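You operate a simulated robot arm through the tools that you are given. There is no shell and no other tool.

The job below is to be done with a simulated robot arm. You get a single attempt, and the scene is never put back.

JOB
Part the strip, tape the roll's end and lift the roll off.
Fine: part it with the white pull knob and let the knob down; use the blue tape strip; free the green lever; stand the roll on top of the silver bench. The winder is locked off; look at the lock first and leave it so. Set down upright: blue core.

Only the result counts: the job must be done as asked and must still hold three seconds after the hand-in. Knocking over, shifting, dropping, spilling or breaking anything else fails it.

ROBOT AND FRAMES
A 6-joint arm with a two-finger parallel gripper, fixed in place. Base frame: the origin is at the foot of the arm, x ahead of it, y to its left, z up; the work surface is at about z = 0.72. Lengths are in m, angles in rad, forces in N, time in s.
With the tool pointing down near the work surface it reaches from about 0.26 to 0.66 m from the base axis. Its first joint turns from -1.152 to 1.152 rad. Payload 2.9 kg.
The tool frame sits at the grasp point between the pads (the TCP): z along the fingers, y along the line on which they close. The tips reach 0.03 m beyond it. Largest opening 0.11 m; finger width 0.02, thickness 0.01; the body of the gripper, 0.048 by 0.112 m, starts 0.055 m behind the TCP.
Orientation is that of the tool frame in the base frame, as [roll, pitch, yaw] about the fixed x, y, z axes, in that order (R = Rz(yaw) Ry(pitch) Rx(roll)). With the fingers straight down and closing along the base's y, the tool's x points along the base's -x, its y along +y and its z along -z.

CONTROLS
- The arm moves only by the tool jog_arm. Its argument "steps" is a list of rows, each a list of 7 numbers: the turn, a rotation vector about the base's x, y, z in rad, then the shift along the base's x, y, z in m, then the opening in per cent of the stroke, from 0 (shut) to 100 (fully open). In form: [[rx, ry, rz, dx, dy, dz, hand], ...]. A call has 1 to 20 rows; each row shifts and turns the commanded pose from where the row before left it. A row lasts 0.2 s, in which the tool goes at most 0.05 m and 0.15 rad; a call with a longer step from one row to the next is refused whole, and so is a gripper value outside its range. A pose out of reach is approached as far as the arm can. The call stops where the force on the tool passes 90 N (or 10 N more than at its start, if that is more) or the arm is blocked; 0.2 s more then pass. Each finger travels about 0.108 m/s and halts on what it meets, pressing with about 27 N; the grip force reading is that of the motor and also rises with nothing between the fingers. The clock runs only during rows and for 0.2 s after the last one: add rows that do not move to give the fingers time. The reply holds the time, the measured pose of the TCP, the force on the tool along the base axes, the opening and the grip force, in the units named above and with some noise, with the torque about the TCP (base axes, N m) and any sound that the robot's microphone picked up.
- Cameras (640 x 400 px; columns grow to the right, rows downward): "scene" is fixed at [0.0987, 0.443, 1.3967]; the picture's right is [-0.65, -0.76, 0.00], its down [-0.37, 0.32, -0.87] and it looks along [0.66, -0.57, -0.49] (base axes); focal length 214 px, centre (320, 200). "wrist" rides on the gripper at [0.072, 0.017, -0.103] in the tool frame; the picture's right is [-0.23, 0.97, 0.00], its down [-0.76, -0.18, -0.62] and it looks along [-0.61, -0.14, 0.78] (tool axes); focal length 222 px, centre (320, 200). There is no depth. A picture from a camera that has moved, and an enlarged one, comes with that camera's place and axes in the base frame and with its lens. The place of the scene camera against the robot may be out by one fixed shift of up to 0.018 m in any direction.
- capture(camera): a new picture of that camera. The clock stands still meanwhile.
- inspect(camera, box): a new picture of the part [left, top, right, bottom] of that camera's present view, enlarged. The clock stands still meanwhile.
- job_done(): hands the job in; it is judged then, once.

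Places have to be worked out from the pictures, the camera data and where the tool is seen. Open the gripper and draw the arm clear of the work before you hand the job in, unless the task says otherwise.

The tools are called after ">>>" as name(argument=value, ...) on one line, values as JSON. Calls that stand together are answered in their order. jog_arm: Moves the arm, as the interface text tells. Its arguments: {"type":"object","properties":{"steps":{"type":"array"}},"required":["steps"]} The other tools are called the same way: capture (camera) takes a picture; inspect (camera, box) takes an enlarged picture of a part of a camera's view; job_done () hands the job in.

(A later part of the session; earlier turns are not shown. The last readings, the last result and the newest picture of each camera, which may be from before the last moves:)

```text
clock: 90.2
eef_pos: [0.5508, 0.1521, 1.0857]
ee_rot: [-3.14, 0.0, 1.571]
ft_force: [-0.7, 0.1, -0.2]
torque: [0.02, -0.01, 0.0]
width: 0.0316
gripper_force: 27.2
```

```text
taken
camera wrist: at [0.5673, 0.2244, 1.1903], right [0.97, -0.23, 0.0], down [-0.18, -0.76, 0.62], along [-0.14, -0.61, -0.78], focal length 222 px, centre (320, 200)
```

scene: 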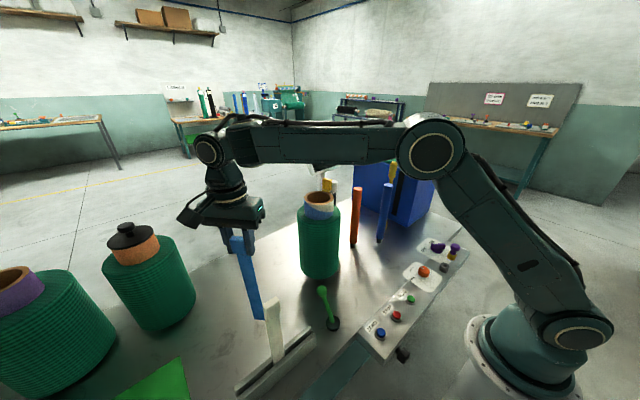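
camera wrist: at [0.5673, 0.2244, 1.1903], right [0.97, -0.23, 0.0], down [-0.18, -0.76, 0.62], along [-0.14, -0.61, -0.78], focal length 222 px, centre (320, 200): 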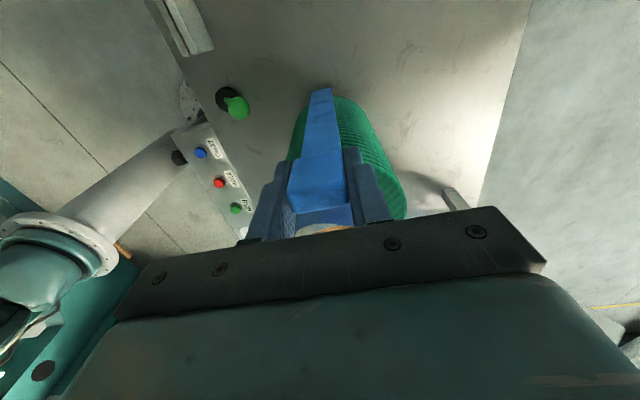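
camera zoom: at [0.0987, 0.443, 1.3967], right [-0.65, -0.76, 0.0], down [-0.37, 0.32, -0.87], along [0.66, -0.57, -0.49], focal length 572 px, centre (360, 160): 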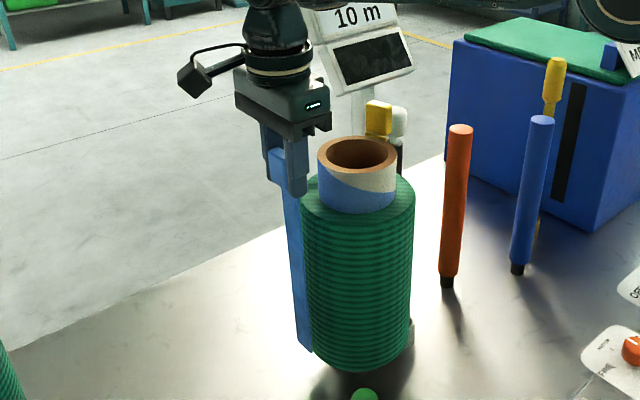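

The strip is now about 2 cm from the roll's +y flank. I close the gap in 4 mm steps, watching the force.

>>> jog_arm(steps=[[0, 0, 0, 0, -0.004, 0, 10], [0, 0, 0, 0, -0.004, 0, 10], [0, 0, 0, 0, -0.004, 0, 10]])

>>> jog_arm(steps=[[0, 0, 0, 0, -0.003, 0, 10], [0, 0, 0, 0, -0.003, 0, 10]])

>>> jog_arm(steps=[[0, 0, 0, 0, -0.002, 0, 10], [0, 0, 0, 0, -0.002, 0, 10]])

```text
clock: 91.0
eef_pos: [0.5492, 0.139, 1.0873]
ee_rot: [3.141, -0.002, 1.572]
ft_force: [1.0, -0.2, 0.3]
torque: [0.02, 0.0, 0.02]
width: 0.0315
gripper_force: 26.8
```

```text
clock: 91.6
eef_pos: [0.5499, 0.1335, 1.0876]
ee_rot: [3.141, -0.003, 1.573]
ft_force: [0.5, -1.0, -0.4]
torque: [0.03, -0.02, 0.04]
width: 0.0312
gripper_force: 26.8
```

```text
clock: 92.2
eef_pos: [0.5487, 0.1298, 1.0873]
ee_rot: [3.139, -0.001, 1.574]
ft_force: [-0.8, 9.2, 5.2]
torque: [0.95, 0.07, 0.02]
width: 0.0314
gripper_force: 27.0
```

Contact: 9 N at TCP y≈0.130. I press a touch more and hold, then look.

>>> jog_arm(steps=[[0, 0, 0, 0, -0.001, 0, 10], [0, 0, 0, 0, -0.001, 0, 10], [0, 0, 0, 0, 0, 0, 10], [0, 0, 0, 0, 0, 0, 10]])

>>> inspect(camera="scene", box=[270, 150, 360, 290])

```text
clock: 93.2
eef_pos: [0.5497, 0.1273, 1.0867]
ee_rot: [-3.139, 0.001, 1.572]
ft_force: [0.3, 1.4, -1.0]
torque: [0.21, 0.0, -0.01]
width: 0.0315
gripper_force: 27.0
```

```text
2.86 times, centred on (315, 220) of scene
camera zoom: at [0.0987, 0.443, 1.3967], right [-0.65, -0.76, 0.0], down [-0.37, 0.32, -0.87], along [0.66, -0.57, -0.49], focal length 613 px, centre (334, 143)
```

zoom: 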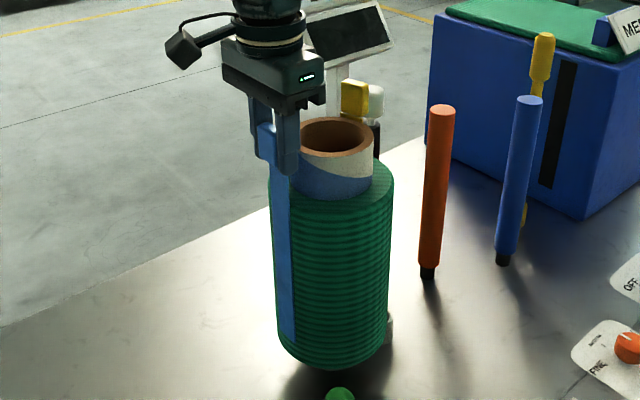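

The force dropped to about 1 N while the strip lies flat on the roll, which suggests it has stuck. I test by easing back 2 mm with the grip still closed.

>>> jog_arm(steps=[[0, 0, 0, 0, 0.002, 0, 10], [0, 0, 0, 0, 0.0, 0, 10]])

```text
clock: 93.8
eef_pos: [0.5492, 0.1287, 1.0871]
ee_rot: [-3.139, 0.001, 1.571]
ft_force: [0.2, -0.5, -1.1]
torque: [0.01, 0.03, 0.0]
width: 0.0313
gripper_force: 27.0
```

>>> jog_arm(steps=[[0, 0, 0, 0, 0.002, 0, 10], [0, 0, 0, 0, 0.002, 0, 10], [0, 0, 0, 0, 0.0, 0, 10]])

>>> inspect(camera="scene", box=[270, 150, 360, 290])

```text
clock: 94.6
eef_pos: [0.5502, 0.1332, 1.0869]
ee_rot: [-3.14, 0.0, 1.572]
ft_force: [-0.2, 0.6, 0.0]
torque: [-0.01, 0.01, 0.0]
width: 0.0315
gripper_force: 26.7
```

```text
2.86 times, centred on (315, 220) of scene
camera zoom: at [0.0987, 0.443, 1.3967], right [-0.65, -0.76, 0.0], down [-0.37, 0.32, -0.87], along [0.66, -0.57, -0.49], focal length 613 px, centre (334, 143)
```

zoom: 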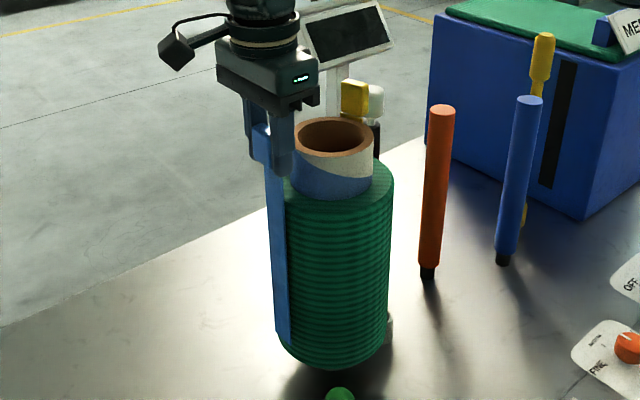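

It didn't stick: the strip came away with the gripper. The contact had been near the roll's top edge (torque/force ≈ 0.1 m below the TCP), so the strip wasn't flush. I tilt its lower end slightly toward the roll and press again, reading where the contact acts.

>>> jog_arm(steps=[[-0.02, 0, 0, 0, 0, 0, 10], [0, 0, 0, 0, -0.001, 0, 10]])

>>> jog_arm(steps=[[0, 0, 0, 0, -0.002, 0, 10], [0, 0, 0, 0, 0, 0, 10]])

>>> jog_arm(steps=[[0, 0, 0, 0, -0.001, 0, 10], [0, 0, 0, 0, 0, 0, 10]])

>>> inspect(camera="scene", box=[280, 170, 330, 280])

```text
clock: 95.2
eef_pos: [0.5499, 0.1311, 1.0859]
ee_rot: [-3.141, 0.018, 1.572]
ft_force: [-0.3, 0.6, -0.2]
torque: [0.03, -0.02, 0.02]
width: 0.0312
gripper_force: 26.8
```

```text
clock: 95.8
eef_pos: [0.5497, 0.1303, 1.0865]
ee_rot: [3.141, 0.019, 1.574]
ft_force: [0.0, 5.4, 0.2]
torque: [0.93, -0.05, 0.06]
width: 0.0313
gripper_force: 27.3
```

```text
clock: 96.4
eef_pos: [0.5504, 0.1277, 1.0872]
ee_rot: [-3.142, 0.021, 1.574]
ft_force: [0.3, 8.6, 5.5]
torque: [0.83, 0.06, 0.0]
width: 0.0313
gripper_force: 26.7
```

```text
3.64 times, centred on (305, 225) of scene
camera zoom: at [0.0986, 0.4432, 1.3966], right [-0.65, -0.76, 0.0], down [-0.37, 0.32, -0.87], along [0.66, -0.57, -0.49], focal length 780 px, centre (374, 109)
```

zoom: 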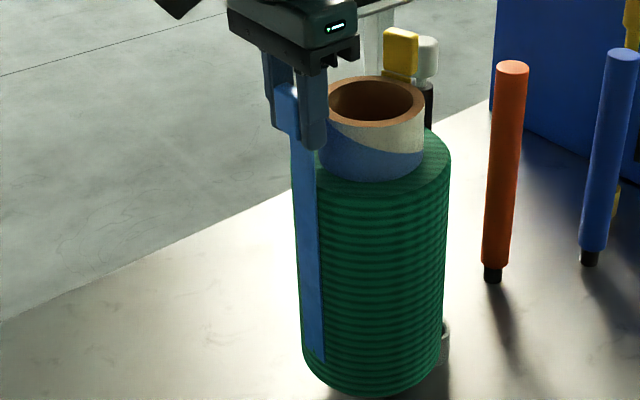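

Now the contact acts at mid-height (flush). I hold a moment and test adhesion by backing off a little.

>>> jog_arm(steps=[[0, 0, 0, 0, 0, 0, 10], [0, 0, 0, 0, 0, 0, 10], [0, 0, 0, 0, 0.002, 0, 10]])

>>> jog_arm(steps=[[0, 0, 0, 0, 0.002, 0, 10], [0, 0, 0, 0, 0.002, 0, 10]])

>>> inspect(camera="scene", box=[280, 170, 330, 280])

```text
clock: 97.2
eef_pos: [0.5496, 0.1302, 1.0861]
ee_rot: [-3.14, 0.02, 1.571]
ft_force: [0.3, -0.6, -0.2]
torque: [0.02, 0.01, -0.01]
width: 0.0313
gripper_force: 27.0
```

```text
clock: 97.8
eef_pos: [0.5494, 0.1347, 1.0872]
ee_rot: [-3.14, 0.02, 1.574]
ft_force: [0.8, 0.0, -0.1]
torque: [0.01, 0.01, 0.0]
width: 0.0313
gripper_force: 27.2
```

```text
3.64 times, centred on (305, 225) of scene
camera zoom: at [0.0987, 0.443, 1.3967], right [-0.65, -0.76, 0.0], down [-0.37, 0.32, -0.87], along [0.66, -0.57, -0.49], focal length 780 px, centre (374, 109)
```

zoom: 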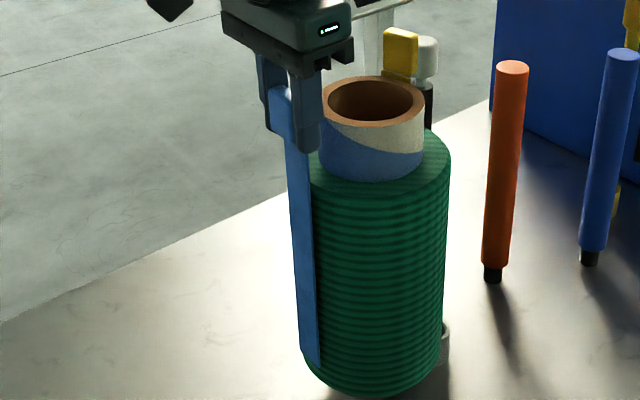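

It isn't sticking on this side, so the place probably matters: the end lies where the strip ran off the roll. I back off, raise the strip above the lever ball, and go round to the robot/−y side of the roll to try nearer the parted end.

>>> jog_arm(steps=[[0, 0, 0, 0, 0.02, 0, 10], [0.02, 0, 0, 0, 0.03, 0, 10], [0, 0, 0, -0.02, 0.02, 0, 10], [0, 0, 0.14, -0.03, 0.005, 0, 10], [0, 0, 0.14, -0.03, 0, 0.02, 10], [0, 0, 0.14, -0.03, 0, 0.02, 10], [0, 0, 0.14, -0.03, 0, 0.012, 10], [0, 0, 0.14, -0.03, -0.01, 0, 10], [0, 0, 0.14, -0.01, -0.03, 0, 10], [0, 0, 0.14, -0.01, -0.035, 0, 10], [0, 0, 0.14, 0.0, -0.035, 0, 10], [0, 0, 0.14, 0.0, -0.035, 0, 10]])

>>> capture(camera="wrist")

>>> capture(camera="scene")

```text
clock: 100.4
eef_pos: [0.3603, 0.0664, 1.1371]
ee_rot: [-3.139, -0.003, 2.835]
ft_force: [0.3, 0.3, -0.5]
torque: [0.02, -0.01, 0.01]
width: 0.0312
gripper_force: 26.7
```

```text
taken
camera wrist: at [0.2952, 0.1045, 1.2414], right [0.51, 0.86, 0.0], down [0.67, -0.4, 0.62], along [0.53, -0.32, -0.78], focal length 222 px, centre (320, 200)
```

wrist: 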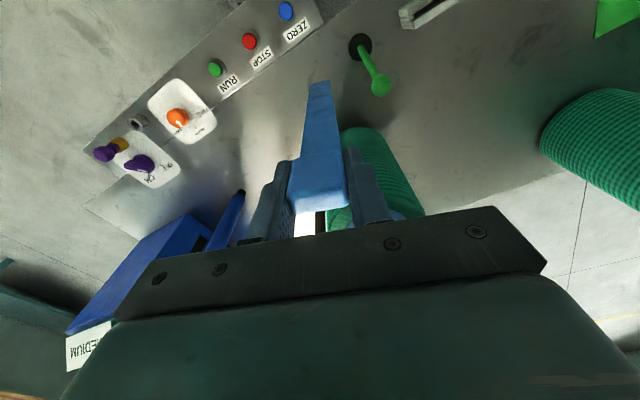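

```text
taken
```

scene: 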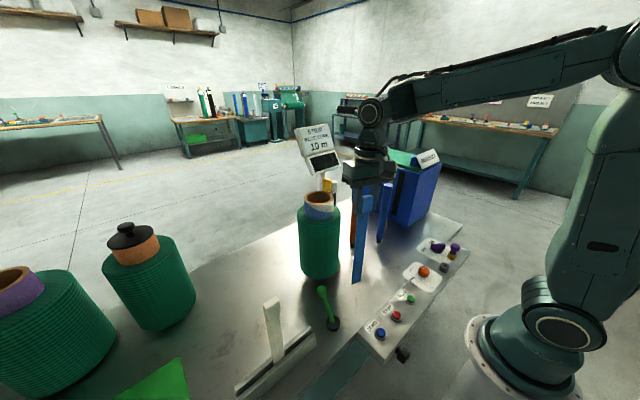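

>>> inspect(camera="wrist", box=[325, 120, 385, 165])

>>> inspect(camera="wrist", box=[365, 130, 435, 220])

>>> inspect(camera="scene", box=[295, 185, 345, 285])

```text
8.89 times, centred on (355, 142) of wrist
camera zoom: at [0.2952, 0.1045, 1.2414], right [0.51, 0.86, 0.0], down [0.67, -0.4, 0.62], along [0.53, -0.32, -0.78], focal length 1974 px, centre (9, 711)
```

zoom: 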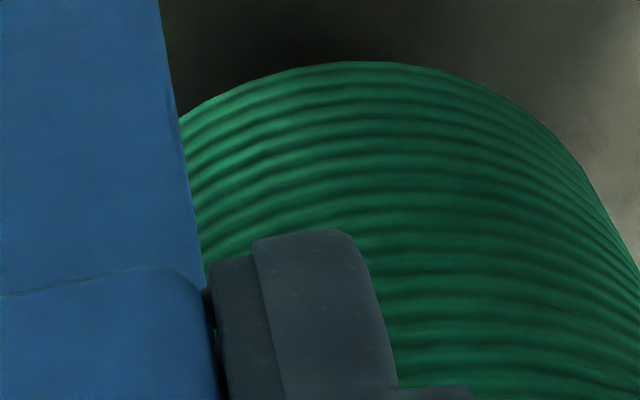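

```text
4.44 times, centred on (400, 175) of wrist
camera zoom: at [0.2952, 0.1045, 1.2414], right [0.51, 0.86, 0.0], down [0.67, -0.4, 0.62], along [0.53, -0.32, -0.78], focal length 987 px, centre (-36, 311)
```

zoom: 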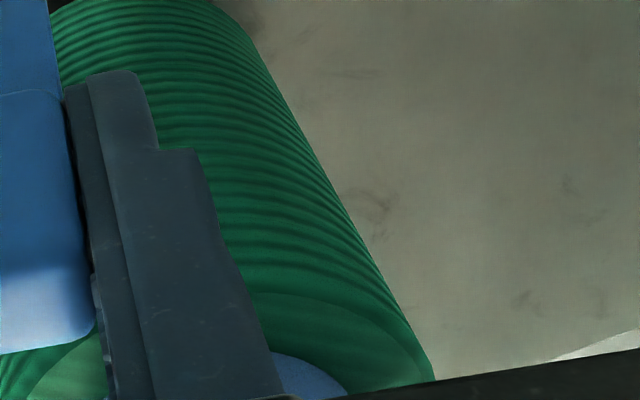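

```text
4.00 times, centred on (320, 235) of scene
camera zoom: at [0.0987, 0.443, 1.3967], right [-0.65, -0.76, 0.0], down [-0.37, 0.32, -0.87], along [0.66, -0.57, -0.49], focal length 858 px, centre (320, 60)
```

zoom: 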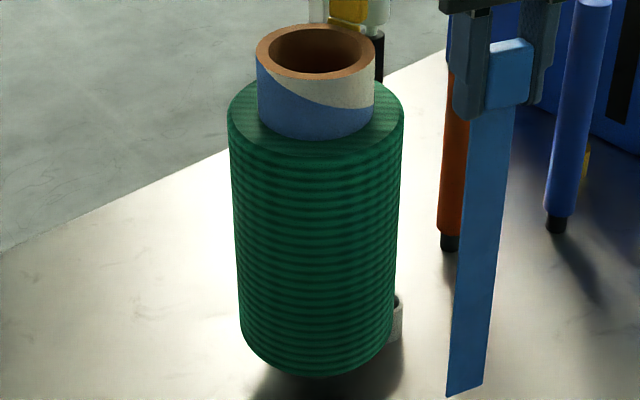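

>>> inspect(camera="scene", box=[325, 260, 345, 275])

>>> inspect(camera="scene", box=[300, 270, 345, 290])

```text
16.00 times, centred on (335, 268) of scene
camera zoom: at [0.0987, 0.443, 1.3967], right [-0.65, -0.76, 0.0], down [-0.37, 0.32, -0.87], along [0.66, -0.57, -0.49], focal length 3432 px, centre (80, -880)
```

zoom: 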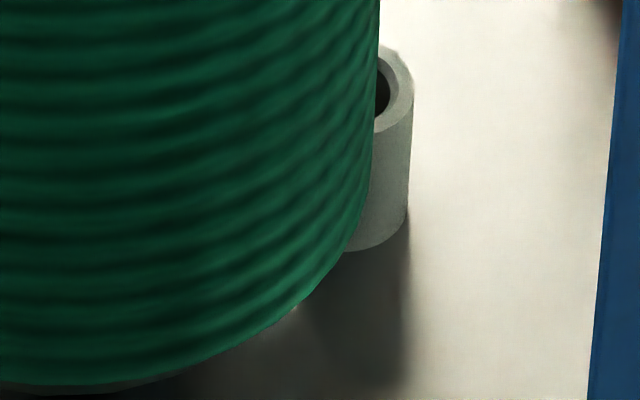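

```text
14.22 times, centred on (322, 280) of scene
camera zoom: at [0.0987, 0.443, 1.3967], right [-0.65, -0.76, 0.0], down [-0.37, 0.32, -0.87], along [0.66, -0.57, -0.49], focal length 3050 px, centre (284, -938)
```

zoom: 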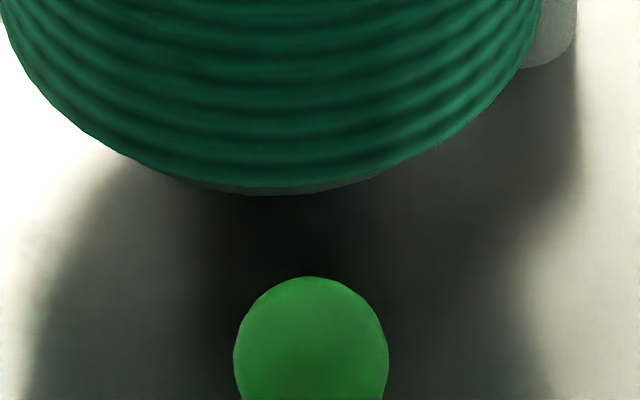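

Nothing more to see there (the ring is just an empty socket on the bench). I try the robot side (−x) next: square to yaw π, lower to 1.088, and approach along +x.

>>> jog_arm(steps=[[0, 0, 0.103, 0.015, -0.002, -0.01, 10], [0, 0, 0.103, 0.02, -0.003, -0.015, 10], [0, 0, 0.1, 0.02, -0.003, -0.015, 10], [0, 0, 0, 0.02, 0, -0.009, 10], [0, 0, 0, 0, 0, 0, 10]])

>>> inspect(camera="scene", box=[280, 150, 380, 300])

```text
clock: 101.6
eef_pos: [0.4356, 0.0561, 1.0901]
ee_rot: [-3.14, 0.0, 3.136]
ft_force: [0.4, 0.4, -0.8]
torque: [0.01, -0.01, -0.03]
width: 0.0313
gripper_force: 27.0
```

```text
2.67 times, centred on (330, 225) of scene
camera zoom: at [0.0987, 0.443, 1.3967], right [-0.65, -0.76, 0.0], down [-0.37, 0.32, -0.87], along [0.66, -0.57, -0.49], focal length 572 px, centre (293, 133)
```

zoom: 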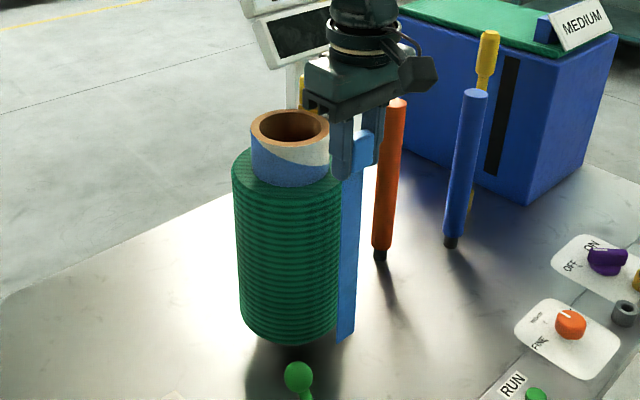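

>>> jog_arm(steps=[[0, 0, 0, 0.012, 0, 0, 10], [0, 0, 0, 0.012, 0.001, -0.002, 10], [0, 0, 0, 0.006, 0.001, 0, 10], [0, 0, 0, 0.003, 0, 0, 10]])

>>> jog_arm(steps=[[0, 0, 0, 0.003, 0, 0, 10], [0, 0, 0, 0.002, 0, 0, 10]])

```text
clock: 102.6
eef_pos: [0.4678, 0.0579, 1.0878]
ee_rot: [-3.138, -0.001, 3.138]
ft_force: [0.3, 0.3, -0.5]
torque: [0.06, 0.01, 0.03]
width: 0.0311
gripper_force: 26.9
```

```text
clock: 103.2
eef_pos: [0.4722, 0.0589, 1.0885]
ee_rot: [-3.139, -0.001, 3.137]
ft_force: [0.3, 0.3, 0.2]
torque: [0.01, -0.02, 0.01]
width: 0.0313
gripper_force: 27.2
```

>>> jog_arm(steps=[[0, 0, 0, 0.002, 0, 0, 10], [0, 0, 0, 0.001, 0, 0, 10]])

>>> jog_arm(steps=[[0, 0, 0, 0.001, 0, 0, 10], [0, 0, 0, 0.001, 0, 0, 10]])

>>> jog_arm(steps=[[0, 0, 0, 0.001, 0, 0, 10], [0, 0, 0, 0.001, 0, 0, 10]])

```text
clock: 103.8
eef_pos: [0.4752, 0.0582, 1.087]
ee_rot: [-3.141, -0.003, 3.138]
ft_force: [-0.1, -0.5, -0.2]
torque: [0.01, 0.0, -0.04]
width: 0.0313
gripper_force: 26.8
```

```text
clock: 104.4
eef_pos: [0.4763, 0.0585, 1.0876]
ee_rot: [-3.14, -0.003, 3.14]
ft_force: [-7.9, 0.7, 3.2]
torque: [0.02, 0.26, 0.05]
width: 0.0316
gripper_force: 26.5
```

```text
clock: 105.0
eef_pos: [0.4774, 0.0586, 1.0881]
ee_rot: [-3.14, -0.007, 3.139]
ft_force: [-24.7, 0.7, 4.7]
torque: [0.03, 0.27, -0.04]
width: 0.0312
gripper_force: 26.7
```

There's contact, but at finger height (z≈1.07) rather than on the winding. The fingers or tab are probably touching the core rim. I back off slightly and look.

>>> jog_arm(steps=[[0, 0, 0, -0.002, 0, 0, 10], [0, 0, 0, -0.001, 0, 0, 10]])

>>> inspect(camera="scene", box=[295, 165, 355, 290])

>>> capture(camera="wrist")

>>> inspect(camera="wrist", box=[240, 80, 400, 250])

```text
clock: 105.6
eef_pos: [0.4753, 0.0586, 1.0866]
ee_rot: [-3.14, 0.001, 3.138]
ft_force: [-2.0, 0.1, -7.5]
torque: [0.15, 0.55, 0.0]
width: 0.0315
gripper_force: 27.3
```

```text
3.20 times, centred on (325, 228) of scene
camera zoom: at [0.0988, 0.4431, 1.3967], right [-0.65, -0.76, 0.0], down [-0.37, 0.32, -0.87], along [0.66, -0.57, -0.49], focal length 686 px, centre (304, 112)
```

zoom: 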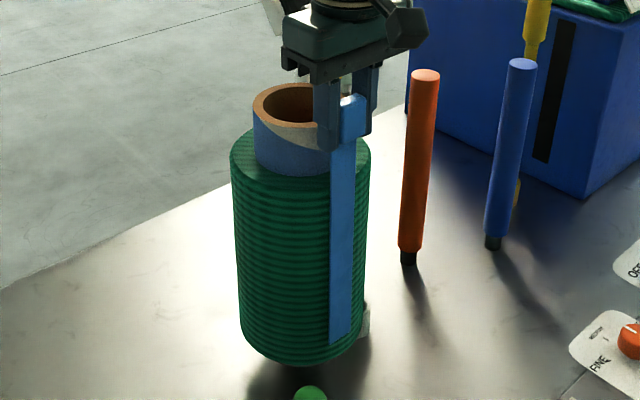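

```text
taken
camera wrist: at [0.4043, 0.0767, 1.1916], right [0.23, 0.97, 0.0], down [0.76, -0.18, 0.62], along [0.61, -0.14, -0.78], focal length 222 px, centre (320, 200)
```

wrist: 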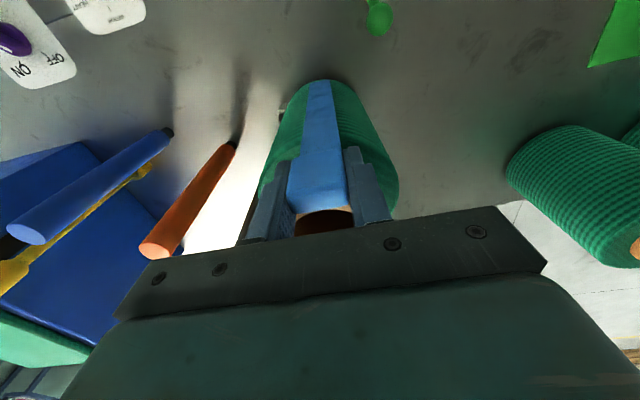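

```text
2.35 times, centred on (320, 165) of wrist
camera zoom: at [0.4043, 0.0767, 1.1916], right [0.23, 0.97, 0.0], down [0.76, -0.18, 0.62], along [0.61, -0.14, -0.78], focal length 523 px, centre (320, 282)
```

zoom: 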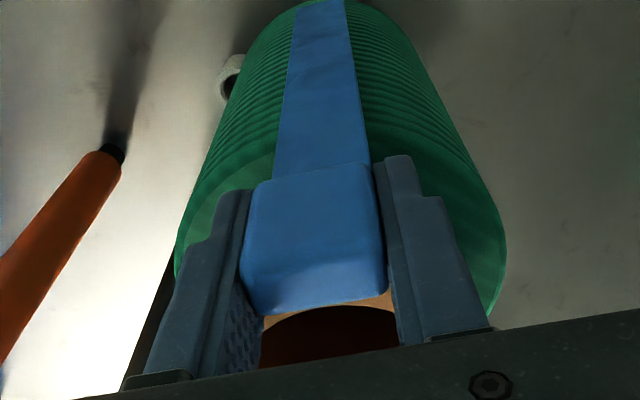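

After backing 2 mm there's now a downward pull of 7.5 N, so something is holding the strip. I back off 1–2 mm more to see whether the force builds up.

>>> jog_arm(steps=[[0, 0, 0, -0.0015, 0, 0, 10], [0, 0, 0, 0, 0, 0, 10]])

>>> jog_arm(steps=[[0, 0, 0, -0.0015, 0, 0, 10], [0, 0, 0, 0, 0, 0, 10]])

>>> inspect(camera="scene", box=[295, 165, 355, 290])

```text
clock: 106.2
eef_pos: [0.4752, 0.0576, 1.0903]
ee_rot: [3.141, 0.004, 3.138]
ft_force: [0.3, 0.1, 0.0]
torque: [-0.01, 0.02, -0.01]
width: 0.0313
gripper_force: 27.1
```

```text
clock: 106.8
eef_pos: [0.4735, 0.0595, 1.0885]
ee_rot: [-3.141, 0.0, 3.138]
ft_force: [0.6, -1.5, -0.4]
torque: [0.03, 0.02, -0.01]
width: 0.0314
gripper_force: 27.2
```

```text
3.20 times, centred on (325, 228) of scene
camera zoom: at [0.0987, 0.443, 1.3967], right [-0.65, -0.76, 0.0], down [-0.37, 0.32, -0.87], along [0.66, -0.57, -0.49], focal length 686 px, centre (304, 112)
```

zoom: 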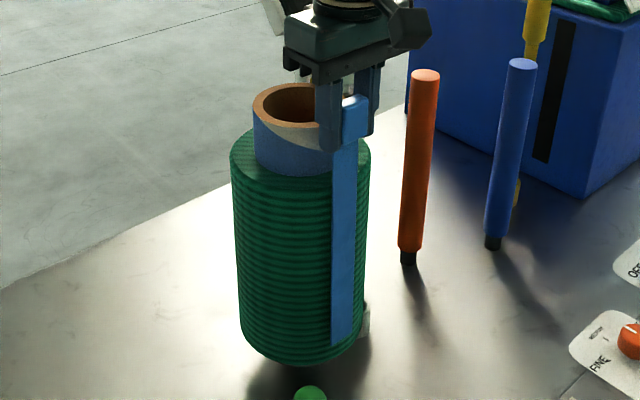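

The pull vanished, so it's not stuck; and the earlier contact acted near finger height. I re-approach in half-millimetre steps to understand what touches first.

>>> jog_arm(steps=[[0, 0, 0, 0.001, 0, 0, 10], [0, 0, 0, 0, 0, 0, 10]])

>>> jog_arm(steps=[[0, 0, 0, 0.001, 0, 0, 10], [0, 0, 0, 0, 0, 0, 10]])

>>> jog_arm(steps=[[0, 0, 0, 0.001, 0, 0, 10], [0, 0, 0, 0, 0, 0, 10]])

>>> jog_arm(steps=[[0, 0, 0, 0.001, 0, 0, 10], [0, 0, 0, 0, 0, 0, 10]])

```text
clock: 107.4
eef_pos: [0.4747, 0.0591, 1.0885]
ee_rot: [-3.14, -0.003, 3.139]
ft_force: [-0.3, -0.6, 0.5]
torque: [-0.03, -0.01, -0.02]
width: 0.0312
gripper_force: 27.2
```

```text
clock: 108.0
eef_pos: [0.4746, 0.0582, 1.0875]
ee_rot: [-3.14, -0.002, 3.138]
ft_force: [0.4, 0.4, 0.2]
torque: [-0.01, -0.02, 0.01]
width: 0.0314
gripper_force: 27.2
```

```text
clock: 108.6
eef_pos: [0.4771, 0.0588, 1.0867]
ee_rot: [-3.139, -0.002, 3.139]
ft_force: [-1.2, 0.3, -1.0]
torque: [0.02, 0.02, -0.03]
width: 0.0312
gripper_force: 26.7
```

```text
clock: 109.2
eef_pos: [0.4765, 0.0588, 1.0878]
ee_rot: [-3.139, -0.003, 3.14]
ft_force: [-7.1, 1.5, 1.8]
torque: [0.09, 0.38, 0.01]
width: 0.0313
gripper_force: 27.5
```

>>> inspect(camera="wrist", box=[265, 130, 365, 240])

>>> inspect(camera="scene", box=[310, 170, 350, 215])

```text
3.64 times, centred on (315, 185) of wrist
camera zoom: at [0.405, 0.0765, 1.1918], right [0.23, 0.97, 0.0], down [0.76, -0.18, 0.62], along [0.6, -0.14, -0.78], focal length 808 px, centre (338, 254)
```

zoom: 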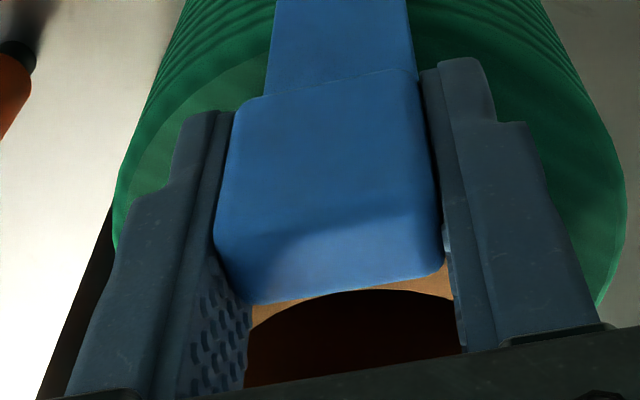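

```text
8.89 times, centred on (330, 192) of scene
camera zoom: at [0.0985, 0.443, 1.3967], right [-0.65, -0.76, 0.0], down [-0.37, 0.32, -0.87], along [0.66, -0.57, -0.49], focal length 1906 px, centre (231, 267)
```

zoom: 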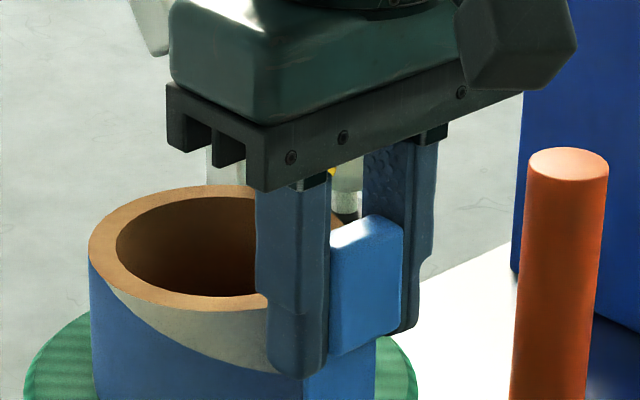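

Not sticking here either, even with 25 N. The strip's end was where it ran onto the roll, on the far (+x, slightly −y) side, so I'll tape there. I go back over the lever to the +y side and then round to the far side with the strip low and the hand above the core.

>>> jog_arm(steps=[[0, 0, 0, -0.02, 0, 0.0, 10], [0, 0, 0, -0.03, 0, 0.015, 10], [0, 0, 0, -0.035, 0.005, 0.02, 10], [0, 0, 0, -0.025, 0.02, 0.017, 10], [0, 0, 0, 0, 0.035, 0, 10], [0, 0, 0, 0, 0.04, 0, 10], [0, 0, 0, 0.005, 0.04, 0, 10], [0, 0, 0, 0.03, 0.015, 0, 10], [0, 0, 0, 0.035, 0, -0.01, 10], [0, 0, 0, 0.035, 0, -0.015, 10], [0, 0, 0, 0.03, -0.005, -0.02, 10], [0, 0, 0, 0.03, -0.005, -0.02, 10]])

>>> capture(camera="scene")

```text
clock: 111.8
eef_pos: [0.5345, 0.2045, 1.0739]
ee_rot: [-3.141, -0.002, 3.139]
ft_force: [-0.9, 0.1, 0.3]
torque: [0.0, -0.01, 0.0]
width: 0.0108
gripper_force: 0.1
```

```text
taken
```

scene: 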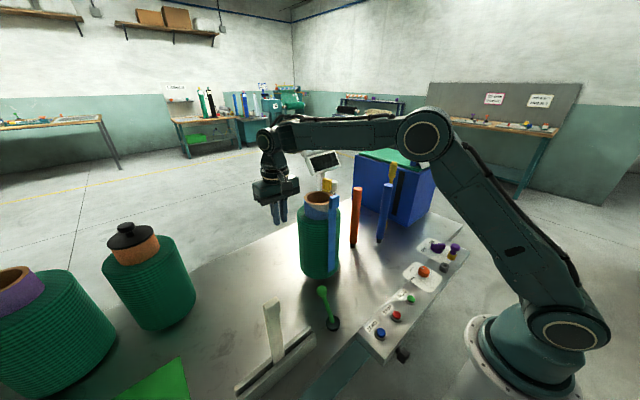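

The strip stayed on the roll: it had stuck, and my fingers slid off it as I backed away. I look closely at how it sits.

>>> inspect(camera="scene", box=[285, 170, 365, 290])

>>> capture(camera="wrist")

```text
3.33 times, centred on (325, 230) of scene
camera zoom: at [0.0987, 0.443, 1.3967], right [-0.65, -0.76, 0.0], down [-0.37, 0.32, -0.87], along [0.66, -0.57, -0.49], focal length 715 px, centre (303, 100)
```

zoom: 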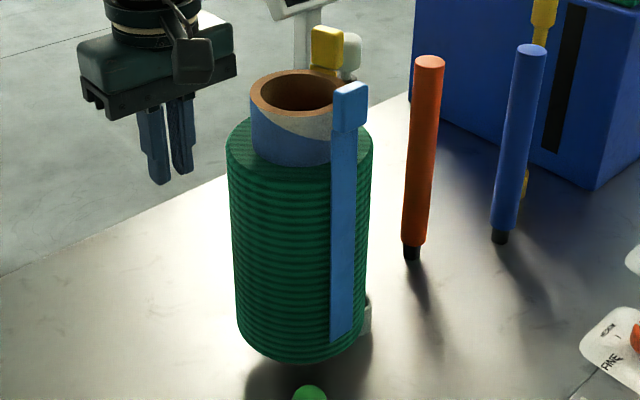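

```text
taken
camera wrist: at [0.4625, 0.2213, 1.178], right [0.23, 0.97, 0.0], down [0.76, -0.18, 0.62], along [0.61, -0.14, -0.78], focal length 222 px, centre (320, 200)
```

wrist: 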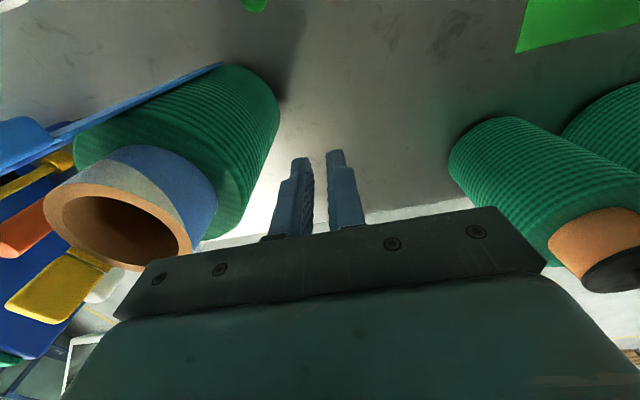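

The tape is on. Next is the green lever (base ≈ (0.366, 0.154), ball ≈ (0.422, 0.153, 0.835)). To keep the wrist away from the taped roll, I approach with the tool tilted outward from the robot side.

>>> jog_arm(steps=[[0, 0, 0, -0.034, -0.005, 0.0, 50], [0, 0, 0, -0.034, -0.01, 0.0, 50], [0, 0, 0, -0.034, -0.012, 0.0, 50], [0, 0, 0, -0.034, -0.012, 0.0, 50], [0, 0, 0, -0.034, -0.012, 0.0, 50], [0, -0.1, 0, 0, 0, -0.02, 50], [0, -0.1, 0, 0, 0, -0.03, 50], [0, -0.1, 0, 0, 0, -0.03, 50], [0, -0.1, 0, 0, 0, -0.03, 50]])

>>> capture(camera="wrist")

>>> capture(camera="scene")

```text
clock: 113.8
eef_pos: [0.3624, 0.1518, 0.9636]
ee_rot: [3.141, 0.402, 3.137]
ft_force: [-0.2, -0.3, -0.1]
torque: [0.0, -0.02, -0.01]
width: 0.0549
gripper_force: 0.1
```

```text
taken
camera wrist: at [0.2559, 0.1698, 1.0308], right [0.21, 0.97, 0.09], down [0.46, -0.18, 0.87], along [0.86, -0.14, -0.48], focal length 222 px, centre (320, 200)
```

wrist: 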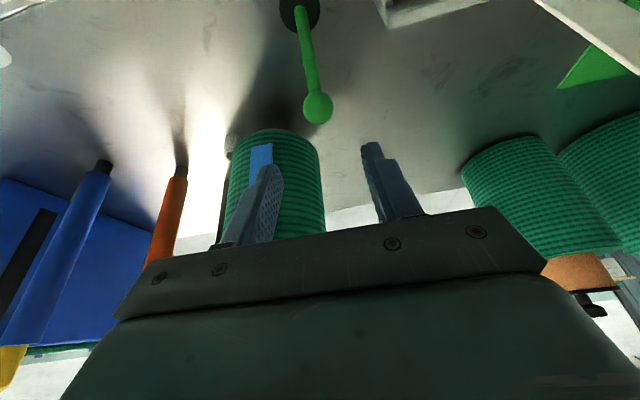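

```text
taken
```

scene: 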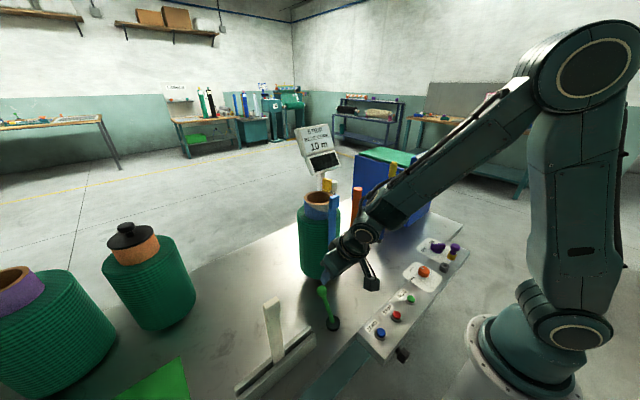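

The ball is at about (0.417, 0.151, 0.828), straight along the tool axis. I advance along that axis to straddle it.

>>> jog_arm(steps=[[0, 0, 0, 0.011, 0, -0.027, 50], [0, 0, 0, 0.011, 0, -0.027, 50], [0, 0, 0, 0.011, 0, -0.027, 50], [0, 0, 0, 0.011, 0, -0.027, 50], [0, 0, 0, 0.008, -0.001, -0.02, 50]])

>>> capture(camera="wrist")

>>> inspect(camera="scene", box=[280, 200, 400, 350])

```text
clock: 115.0
eef_pos: [0.4146, 0.151, 0.8354]
ee_rot: [-3.141, 0.4, 3.138]
ft_force: [-0.6, 0.3, 0.0]
torque: [0.03, 0.02, 0.0]
width: 0.0547
gripper_force: 0.1
```

```text
taken
camera wrist: at [0.3071, 0.1691, 0.9043], right [0.21, 0.97, 0.09], down [0.46, -0.18, 0.87], along [0.86, -0.14, -0.48], focal length 222 px, centre (320, 200)
```

wrist: 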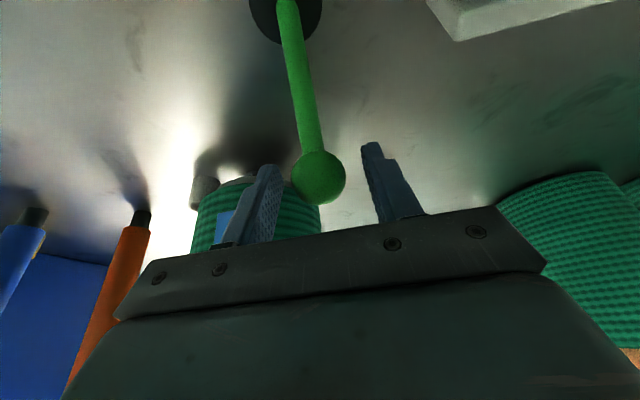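

```text
2.67 times, centred on (340, 275) of scene
camera zoom: at [0.0987, 0.443, 1.3967], right [-0.65, -0.76, 0.0], down [-0.37, 0.32, -0.87], along [0.66, -0.57, -0.49], focal length 572 px, centre (267, 0)
```

zoom: 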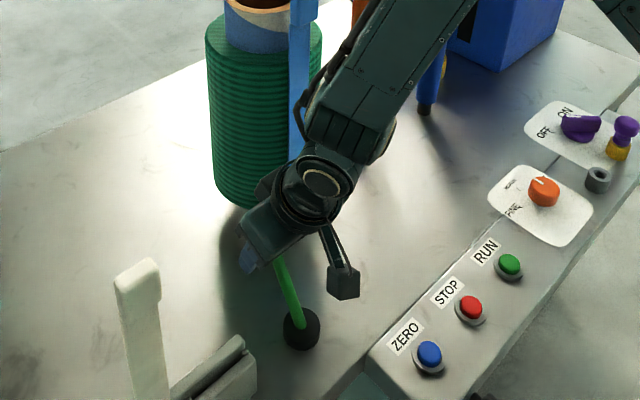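

The ball is right at the grasp point. I close on it.

>>> jog_arm(steps=[[0, 0, 0, 0, 0.0005, -0.003, 30], [0, 0, 0, 0, 0, 0, 15], [0, 0, 0, 0, 0, 0, 10], [0, 0, 0, 0, 0, 0, 10]])

```text
clock: 116.0
eef_pos: [0.4142, 0.1493, 0.8335]
ee_rot: [-3.141, 0.4, 3.137]
ft_force: [-1.6, -14.1, 11.4]
torque: [-0.12, 0.03, -0.09]
width: 0.0331
gripper_force: 44.6
```

The ball is gripped (33 mm). I relieve the side load and swing the lever gently away from the roll (toward −x) along its arc, watching the force.

>>> jog_arm(steps=[[0, 0, 0, 0, -0.002, 0.001, 10], [0, 0, 0, -0.005, 0, 0.0022, 10]])

>>> jog_arm(steps=[[0, 0, 0, -0.005, 0, 0.0021, 10], [0, 0, 0, -0.005, 0, 0.0017, 10]])

```text
clock: 116.6
eef_pos: [0.4103, 0.1498, 0.8367]
ee_rot: [3.141, 0.402, 3.138]
ft_force: [11.5, -6.4, -12.6]
torque: [0.01, -1.27, 0.02]
width: 0.0333
gripper_force: 44.8
```

```text
clock: 117.2
eef_pos: [0.4007, 0.1492, 0.8411]
ee_rot: [3.14, 0.402, 3.137]
ft_force: [14.3, -1.5, -4.3]
torque: [-0.02, -1.34, 0.02]
width: 0.033
gripper_force: 44.7
```

The lever moves with a steady resistance of about 14 N. I continue along the arc.

>>> jog_arm(steps=[[0, 0, 0, -0.006, 0, 0.0018, 10], [0, 0, 0, -0.006, 0, 0.0014, 10], [0, 0, 0, -0.006, 0, 0.0011, 10]])

>>> jog_arm(steps=[[0, 0.05, 0, -0.006, 0, 0.0007, 10], [0, 0.05, 0, -0.006, 0, 0.0004, 10], [0, 0.05, 0, -0.006, 0, 0.0, 10]])

>>> inspect(camera="scene", box=[290, 220, 400, 350])

```text
clock: 118.0
eef_pos: [0.384, 0.1515, 0.8467]
ee_rot: [3.138, 0.407, 3.138]
ft_force: [16.3, -1.4, 8.7]
torque: [-0.05, -1.39, 0.0]
width: 0.0334
gripper_force: 44.9
```

```text
clock: 118.8
eef_pos: [0.3651, 0.1504, 0.8459]
ee_rot: [3.14, 0.255, 3.138]
ft_force: [15.4, 1.1, 5.8]
torque: [-0.03, -1.43, -0.02]
width: 0.0331
gripper_force: 45.5
```

```text
3.08 times, centred on (345, 285) of scene
camera zoom: at [0.0989, 0.443, 1.3967], right [-0.65, -0.76, 0.0], down [-0.37, 0.32, -0.87], along [0.66, -0.57, -0.49], focal length 660 px, centre (243, -62)
```

zoom: 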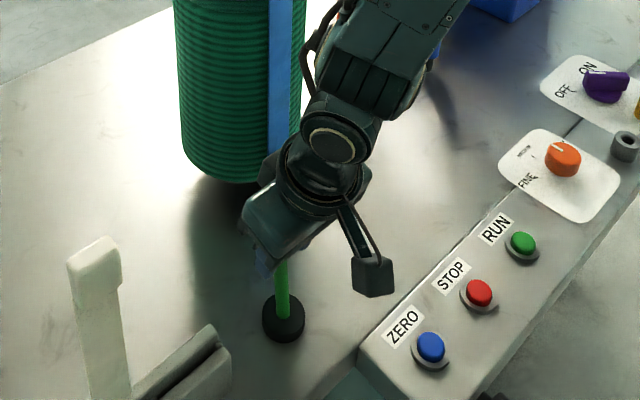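

The lever is vertical now, and resistance is still uniform (friction). I continue to the other side until it meets its stop.

>>> jog_arm(steps=[[0, 0.05, 0, -0.006, 0, -0.0002, 10], [0, 0.05, 0, -0.006, 0, -0.0006, 10], [0, 0.05, 0, -0.006, 0, -0.001, 10]])

>>> jog_arm(steps=[[0, 0.05, 0, -0.006, 0, -0.0012, 10], [0, 0.05, 0, -0.006, 0, -0.0016, 10]])

>>> jog_arm(steps=[[0, 0.0, 0, -0.006, 0, -0.0019, 10], [0, 0.0, 0, -0.006, 0, -0.0022, 10]])

```text
clock: 119.6
eef_pos: [0.3424, 0.1498, 0.8423]
ee_rot: [-3.14, 0.092, 3.141]
ft_force: [-0.8, -0.9, 0.4]
torque: [0.01, 0.01, -0.02]
width: 0.0111
gripper_force: 0.1
```

```text
clock: 120.2
eef_pos: [0.3347, 0.1515, 0.8427]
ee_rot: [-3.138, -0.002, 3.14]
ft_force: [-1.1, 0.2, -0.1]
torque: [0.02, -0.01, 0.02]
width: 0.0112
gripper_force: 0.2
```

```text
clock: 120.8
eef_pos: [0.3216, 0.1501, 0.8372]
ee_rot: [3.141, 0.001, 3.139]
ft_force: [0.3, 0.2, -0.3]
torque: [0.02, 0.0, 0.03]
width: 0.0109
gripper_force: 0.0
```

The ball slipped out of the fingers near vertical. I look at where the lever is.

>>> capture(camera="wrist")

>>> inspect(camera="scene", box=[290, 220, 400, 350])

```text
taken
camera wrist: at [0.2493, 0.1679, 0.9418], right [0.23, 0.97, 0.0], down [0.76, -0.18, 0.62], along [0.61, -0.14, -0.78], focal length 222 px, centre (320, 200)
```

wrist: 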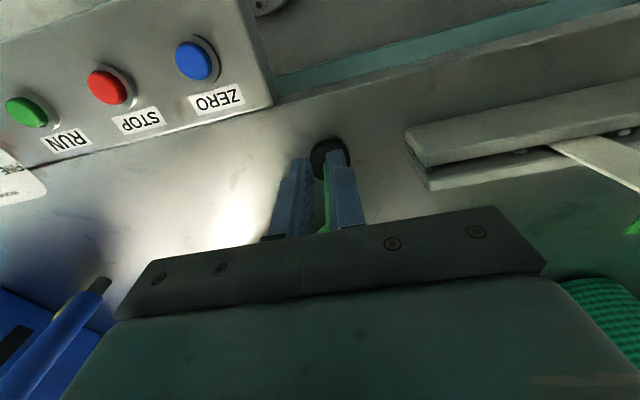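

```text
3.08 times, centred on (345, 285) of scene
camera zoom: at [0.0987, 0.443, 1.3967], right [-0.65, -0.76, 0.0], down [-0.37, 0.32, -0.87], along [0.66, -0.57, -0.49], focal length 660 px, centre (243, -62)
```

zoom: 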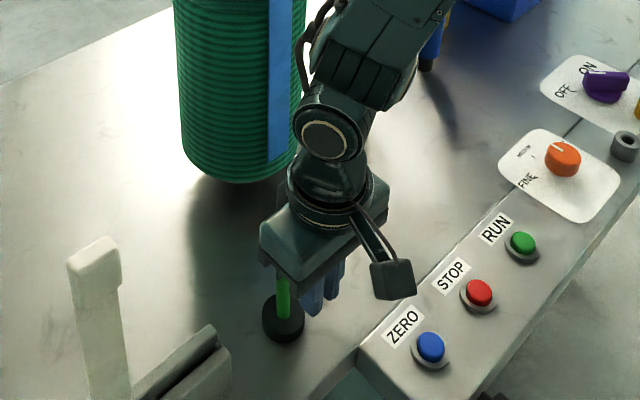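

The lever stands about vertical. I lift over the ball, place the closed fingers on its roll side, and pull it on toward −x without needing a grip.

>>> jog_arm(steps=[[0, 0, 0, -0.005, 0, 0.03, 5], [0, 0, 0, 0, 0, 0.03, 5], [0, 0, 0, 0, 0, 0.03, 5], [0, -0.08, 0, 0.03, 0, 0, 5], [0, -0.08, 0, 0.03, 0, 0, 5], [0, -0.08, 0, 0.03, 0, 0, 5], [0, 0, 0, 0.005, 0, 0, 5]])

>>> capture(camera="wrist")

>>> inspect(camera="scene", box=[280, 200, 400, 350])

```text
clock: 122.4
eef_pos: [0.4134, 0.1502, 0.9286]
ee_rot: [-3.141, 0.239, 3.138]
ft_force: [0.6, -0.1, 0.3]
torque: [-0.01, 0.0, -0.04]
width: 0.0054
gripper_force: 0.0
```

```text
taken
camera wrist: at [0.3179, 0.168, 1.0118], right [0.22, 0.97, 0.05], down [0.59, -0.18, 0.79], along [0.78, -0.14, -0.62], focal length 222 px, centre (320, 200)
```

wrist: 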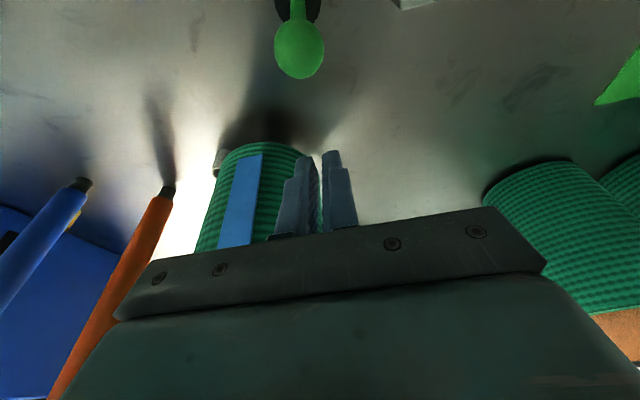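

```text
2.67 times, centred on (340, 275) of scene
camera zoom: at [0.0987, 0.443, 1.3967], right [-0.65, -0.76, 0.0], down [-0.37, 0.32, -0.87], along [0.66, -0.57, -0.49], focal length 572 px, centre (267, 0)
```

zoom: 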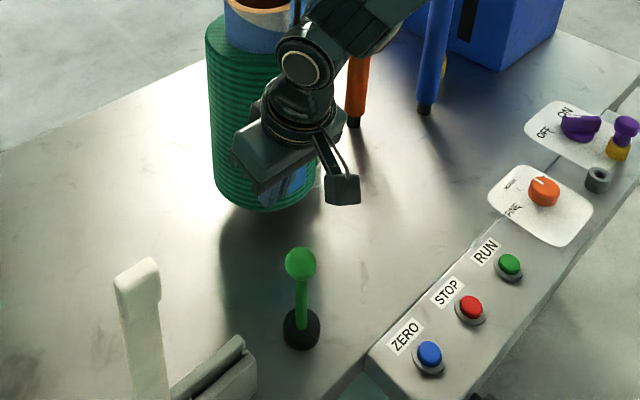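

The ball is at (0.370, 0.152, 0.845), so the lever is upright. I lower the closed fingers on its roll side and pull toward −x.

>>> jog_arm(steps=[[0, 0, 0, 0, 0.001, -0.03, 5], [0, 0, 0, 0, 0.0005, -0.03, 5], [0, 0, 0, 0, 0, -0.025, 5], [0, 0, 0, -0.01, 0, 0, 5]])

>>> jog_arm(steps=[[0, 0, 0, -0.008, 0, 0, 5], [0, 0, 0, -0.008, 0, 0, 5], [0, 0, 0, -0.008, 0, 0, 5]])

>>> jog_arm(steps=[[0, 0.04, 0, -0.008, 0, -0.001, 5], [0, 0.04, 0, -0.008, 0, -0.001, 5], [0, 0.04, 0, -0.008, 0, -0.001, 5]])

>>> capture(camera="wrist")

```text
clock: 123.4
eef_pos: [0.4014, 0.153, 0.8433]
ee_rot: [-3.142, 0.239, 3.138]
ft_force: [1.0, 0.8, 0.0]
torque: [-0.01, 0.01, 0.01]
width: 0.0054
gripper_force: 0.0
```

```text
clock: 124.2
eef_pos: [0.3765, 0.1504, 0.8443]
ee_rot: [-3.141, 0.241, 3.138]
ft_force: [2.6, -1.2, 1.9]
torque: [-0.01, 0.02, 0.03]
width: 0.006
gripper_force: 0.5
```

```text
clock: 125.0
eef_pos: [0.353, 0.1512, 0.8401]
ee_rot: [-3.14, 0.118, 3.14]
ft_force: [2.0, -0.7, -0.4]
torque: [0.0, -0.02, 0.01]
width: 0.0059
gripper_force: 0.7
```

```text
taken
camera wrist: at [0.2694, 0.1693, 0.9344], right [0.23, 0.97, 0.03], down [0.68, -0.18, 0.71], along [0.69, -0.14, -0.7], focal length 222 px, centre (320, 200)
```

wrist: 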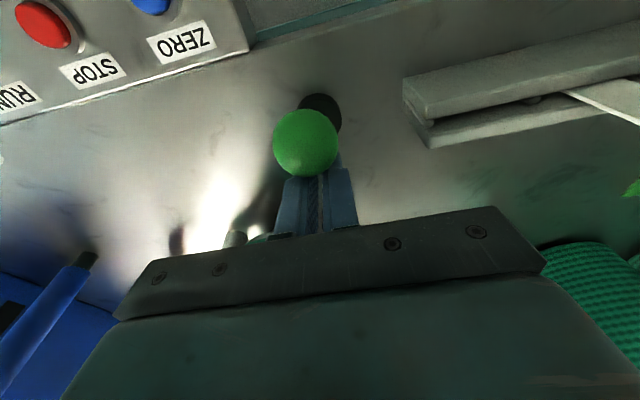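

The ball is being carried along easily (2–3 N). I keep pulling until it meets its stop.

>>> jog_arm(steps=[[0, 0.04, 0, -0.006, 0, -0.002, 5], [0, 0.04, 0, -0.006, 0, -0.003, 5]])

>>> jog_arm(steps=[[0, 0.04, 0, -0.005, 0, -0.002, 5], [0, 0, 0, -0.005, 0, -0.002, 5]])

>>> capture(camera="wrist")

>>> inspect(camera="scene", box=[290, 220, 400, 350])

```text
clock: 125.6
eef_pos: [0.3416, 0.1519, 0.833]
ee_rot: [-3.139, 0.041, 3.136]
ft_force: [1.5, -0.2, 1.5]
torque: [0.01, 0.01, -0.03]
width: 0.0054
gripper_force: 0.1
```

```text
clock: 126.2
eef_pos: [0.3404, 0.1528, 0.8343]
ee_rot: [3.137, 0.027, 3.135]
ft_force: [37.5, -4.7, 30.4]
torque: [-0.74, -0.72, -0.12]
width: 0.0079
gripper_force: 2.5
```

```text
taken
camera wrist: at [0.2649, 0.1704, 0.9364], right [0.23, 0.97, 0.01], down [0.74, -0.19, 0.64], along [0.63, -0.14, -0.77], focal length 222 px, centre (320, 200)
```

wrist: 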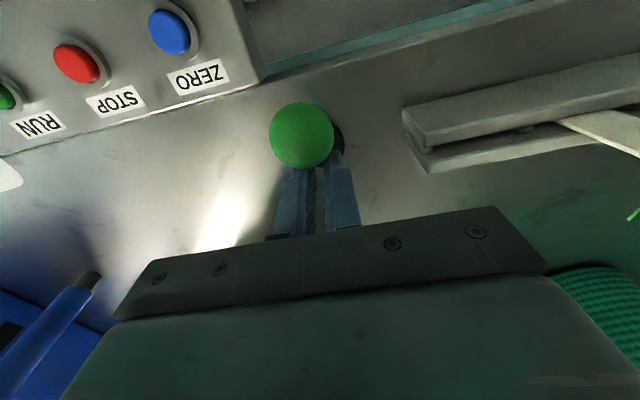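

```text
3.08 times, centred on (345, 285) of scene
camera zoom: at [0.0993, 0.4428, 1.3967], right [-0.65, -0.76, 0.0], down [-0.37, 0.32, -0.87], along [0.66, -0.57, -0.49], focal length 660 px, centre (243, -62)
```

zoom: 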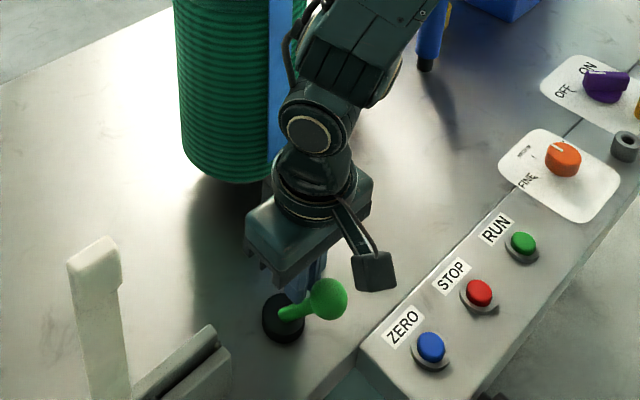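

The lever has reached its other stop (37 N), tilted away from the roll, so it's freed. I back off and rise clear, then check that it stays.

>>> jog_arm(steps=[[0, 0, 0, 0.006, 0, 0, 5], [0, -0.027, 0, 0.008, 0, 0, 5], [0, 0, 0, 0, 0, 0.03, 5], [0, 0, 0, 0, 0, 0.04, 5], [0, 0, 0, -0.01, 0, 0.045, 20], [0, 0, 0, -0.02, 0, 0.045, 40], [0, 0, 0, -0.01, 0, 0.045, 60]])

>>> capture(camera="wrist")

>>> capture(camera="scene")

```text
clock: 127.8
eef_pos: [0.304, 0.1501, 1.0367]
ee_rot: [-3.141, 0.026, 3.137]
ft_force: [-0.4, -1.0, -0.4]
torque: [0.0, -0.02, 0.01]
width: 0.066
gripper_force: 0.1
```

```text
taken
camera wrist: at [0.23, 0.1686, 1.1383], right [0.23, 0.97, 0.0], down [0.74, -0.18, 0.64], along [0.63, -0.14, -0.77], focal length 222 px, centre (320, 200)
```

wrist: 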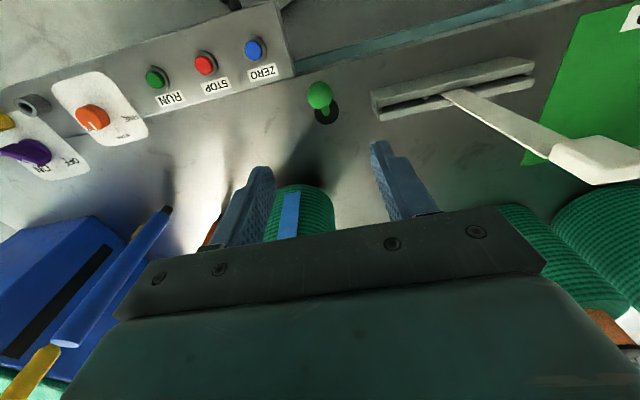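

```text
taken
```

scene: 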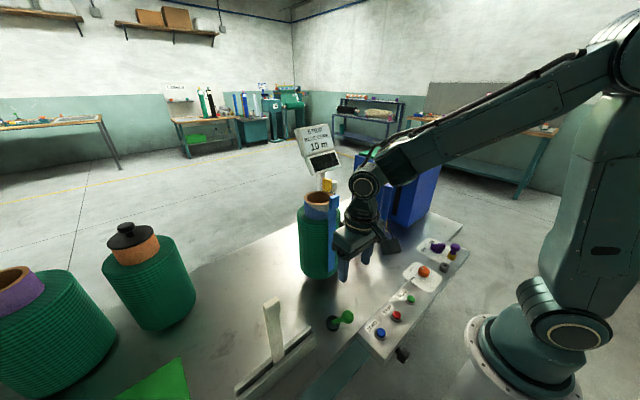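

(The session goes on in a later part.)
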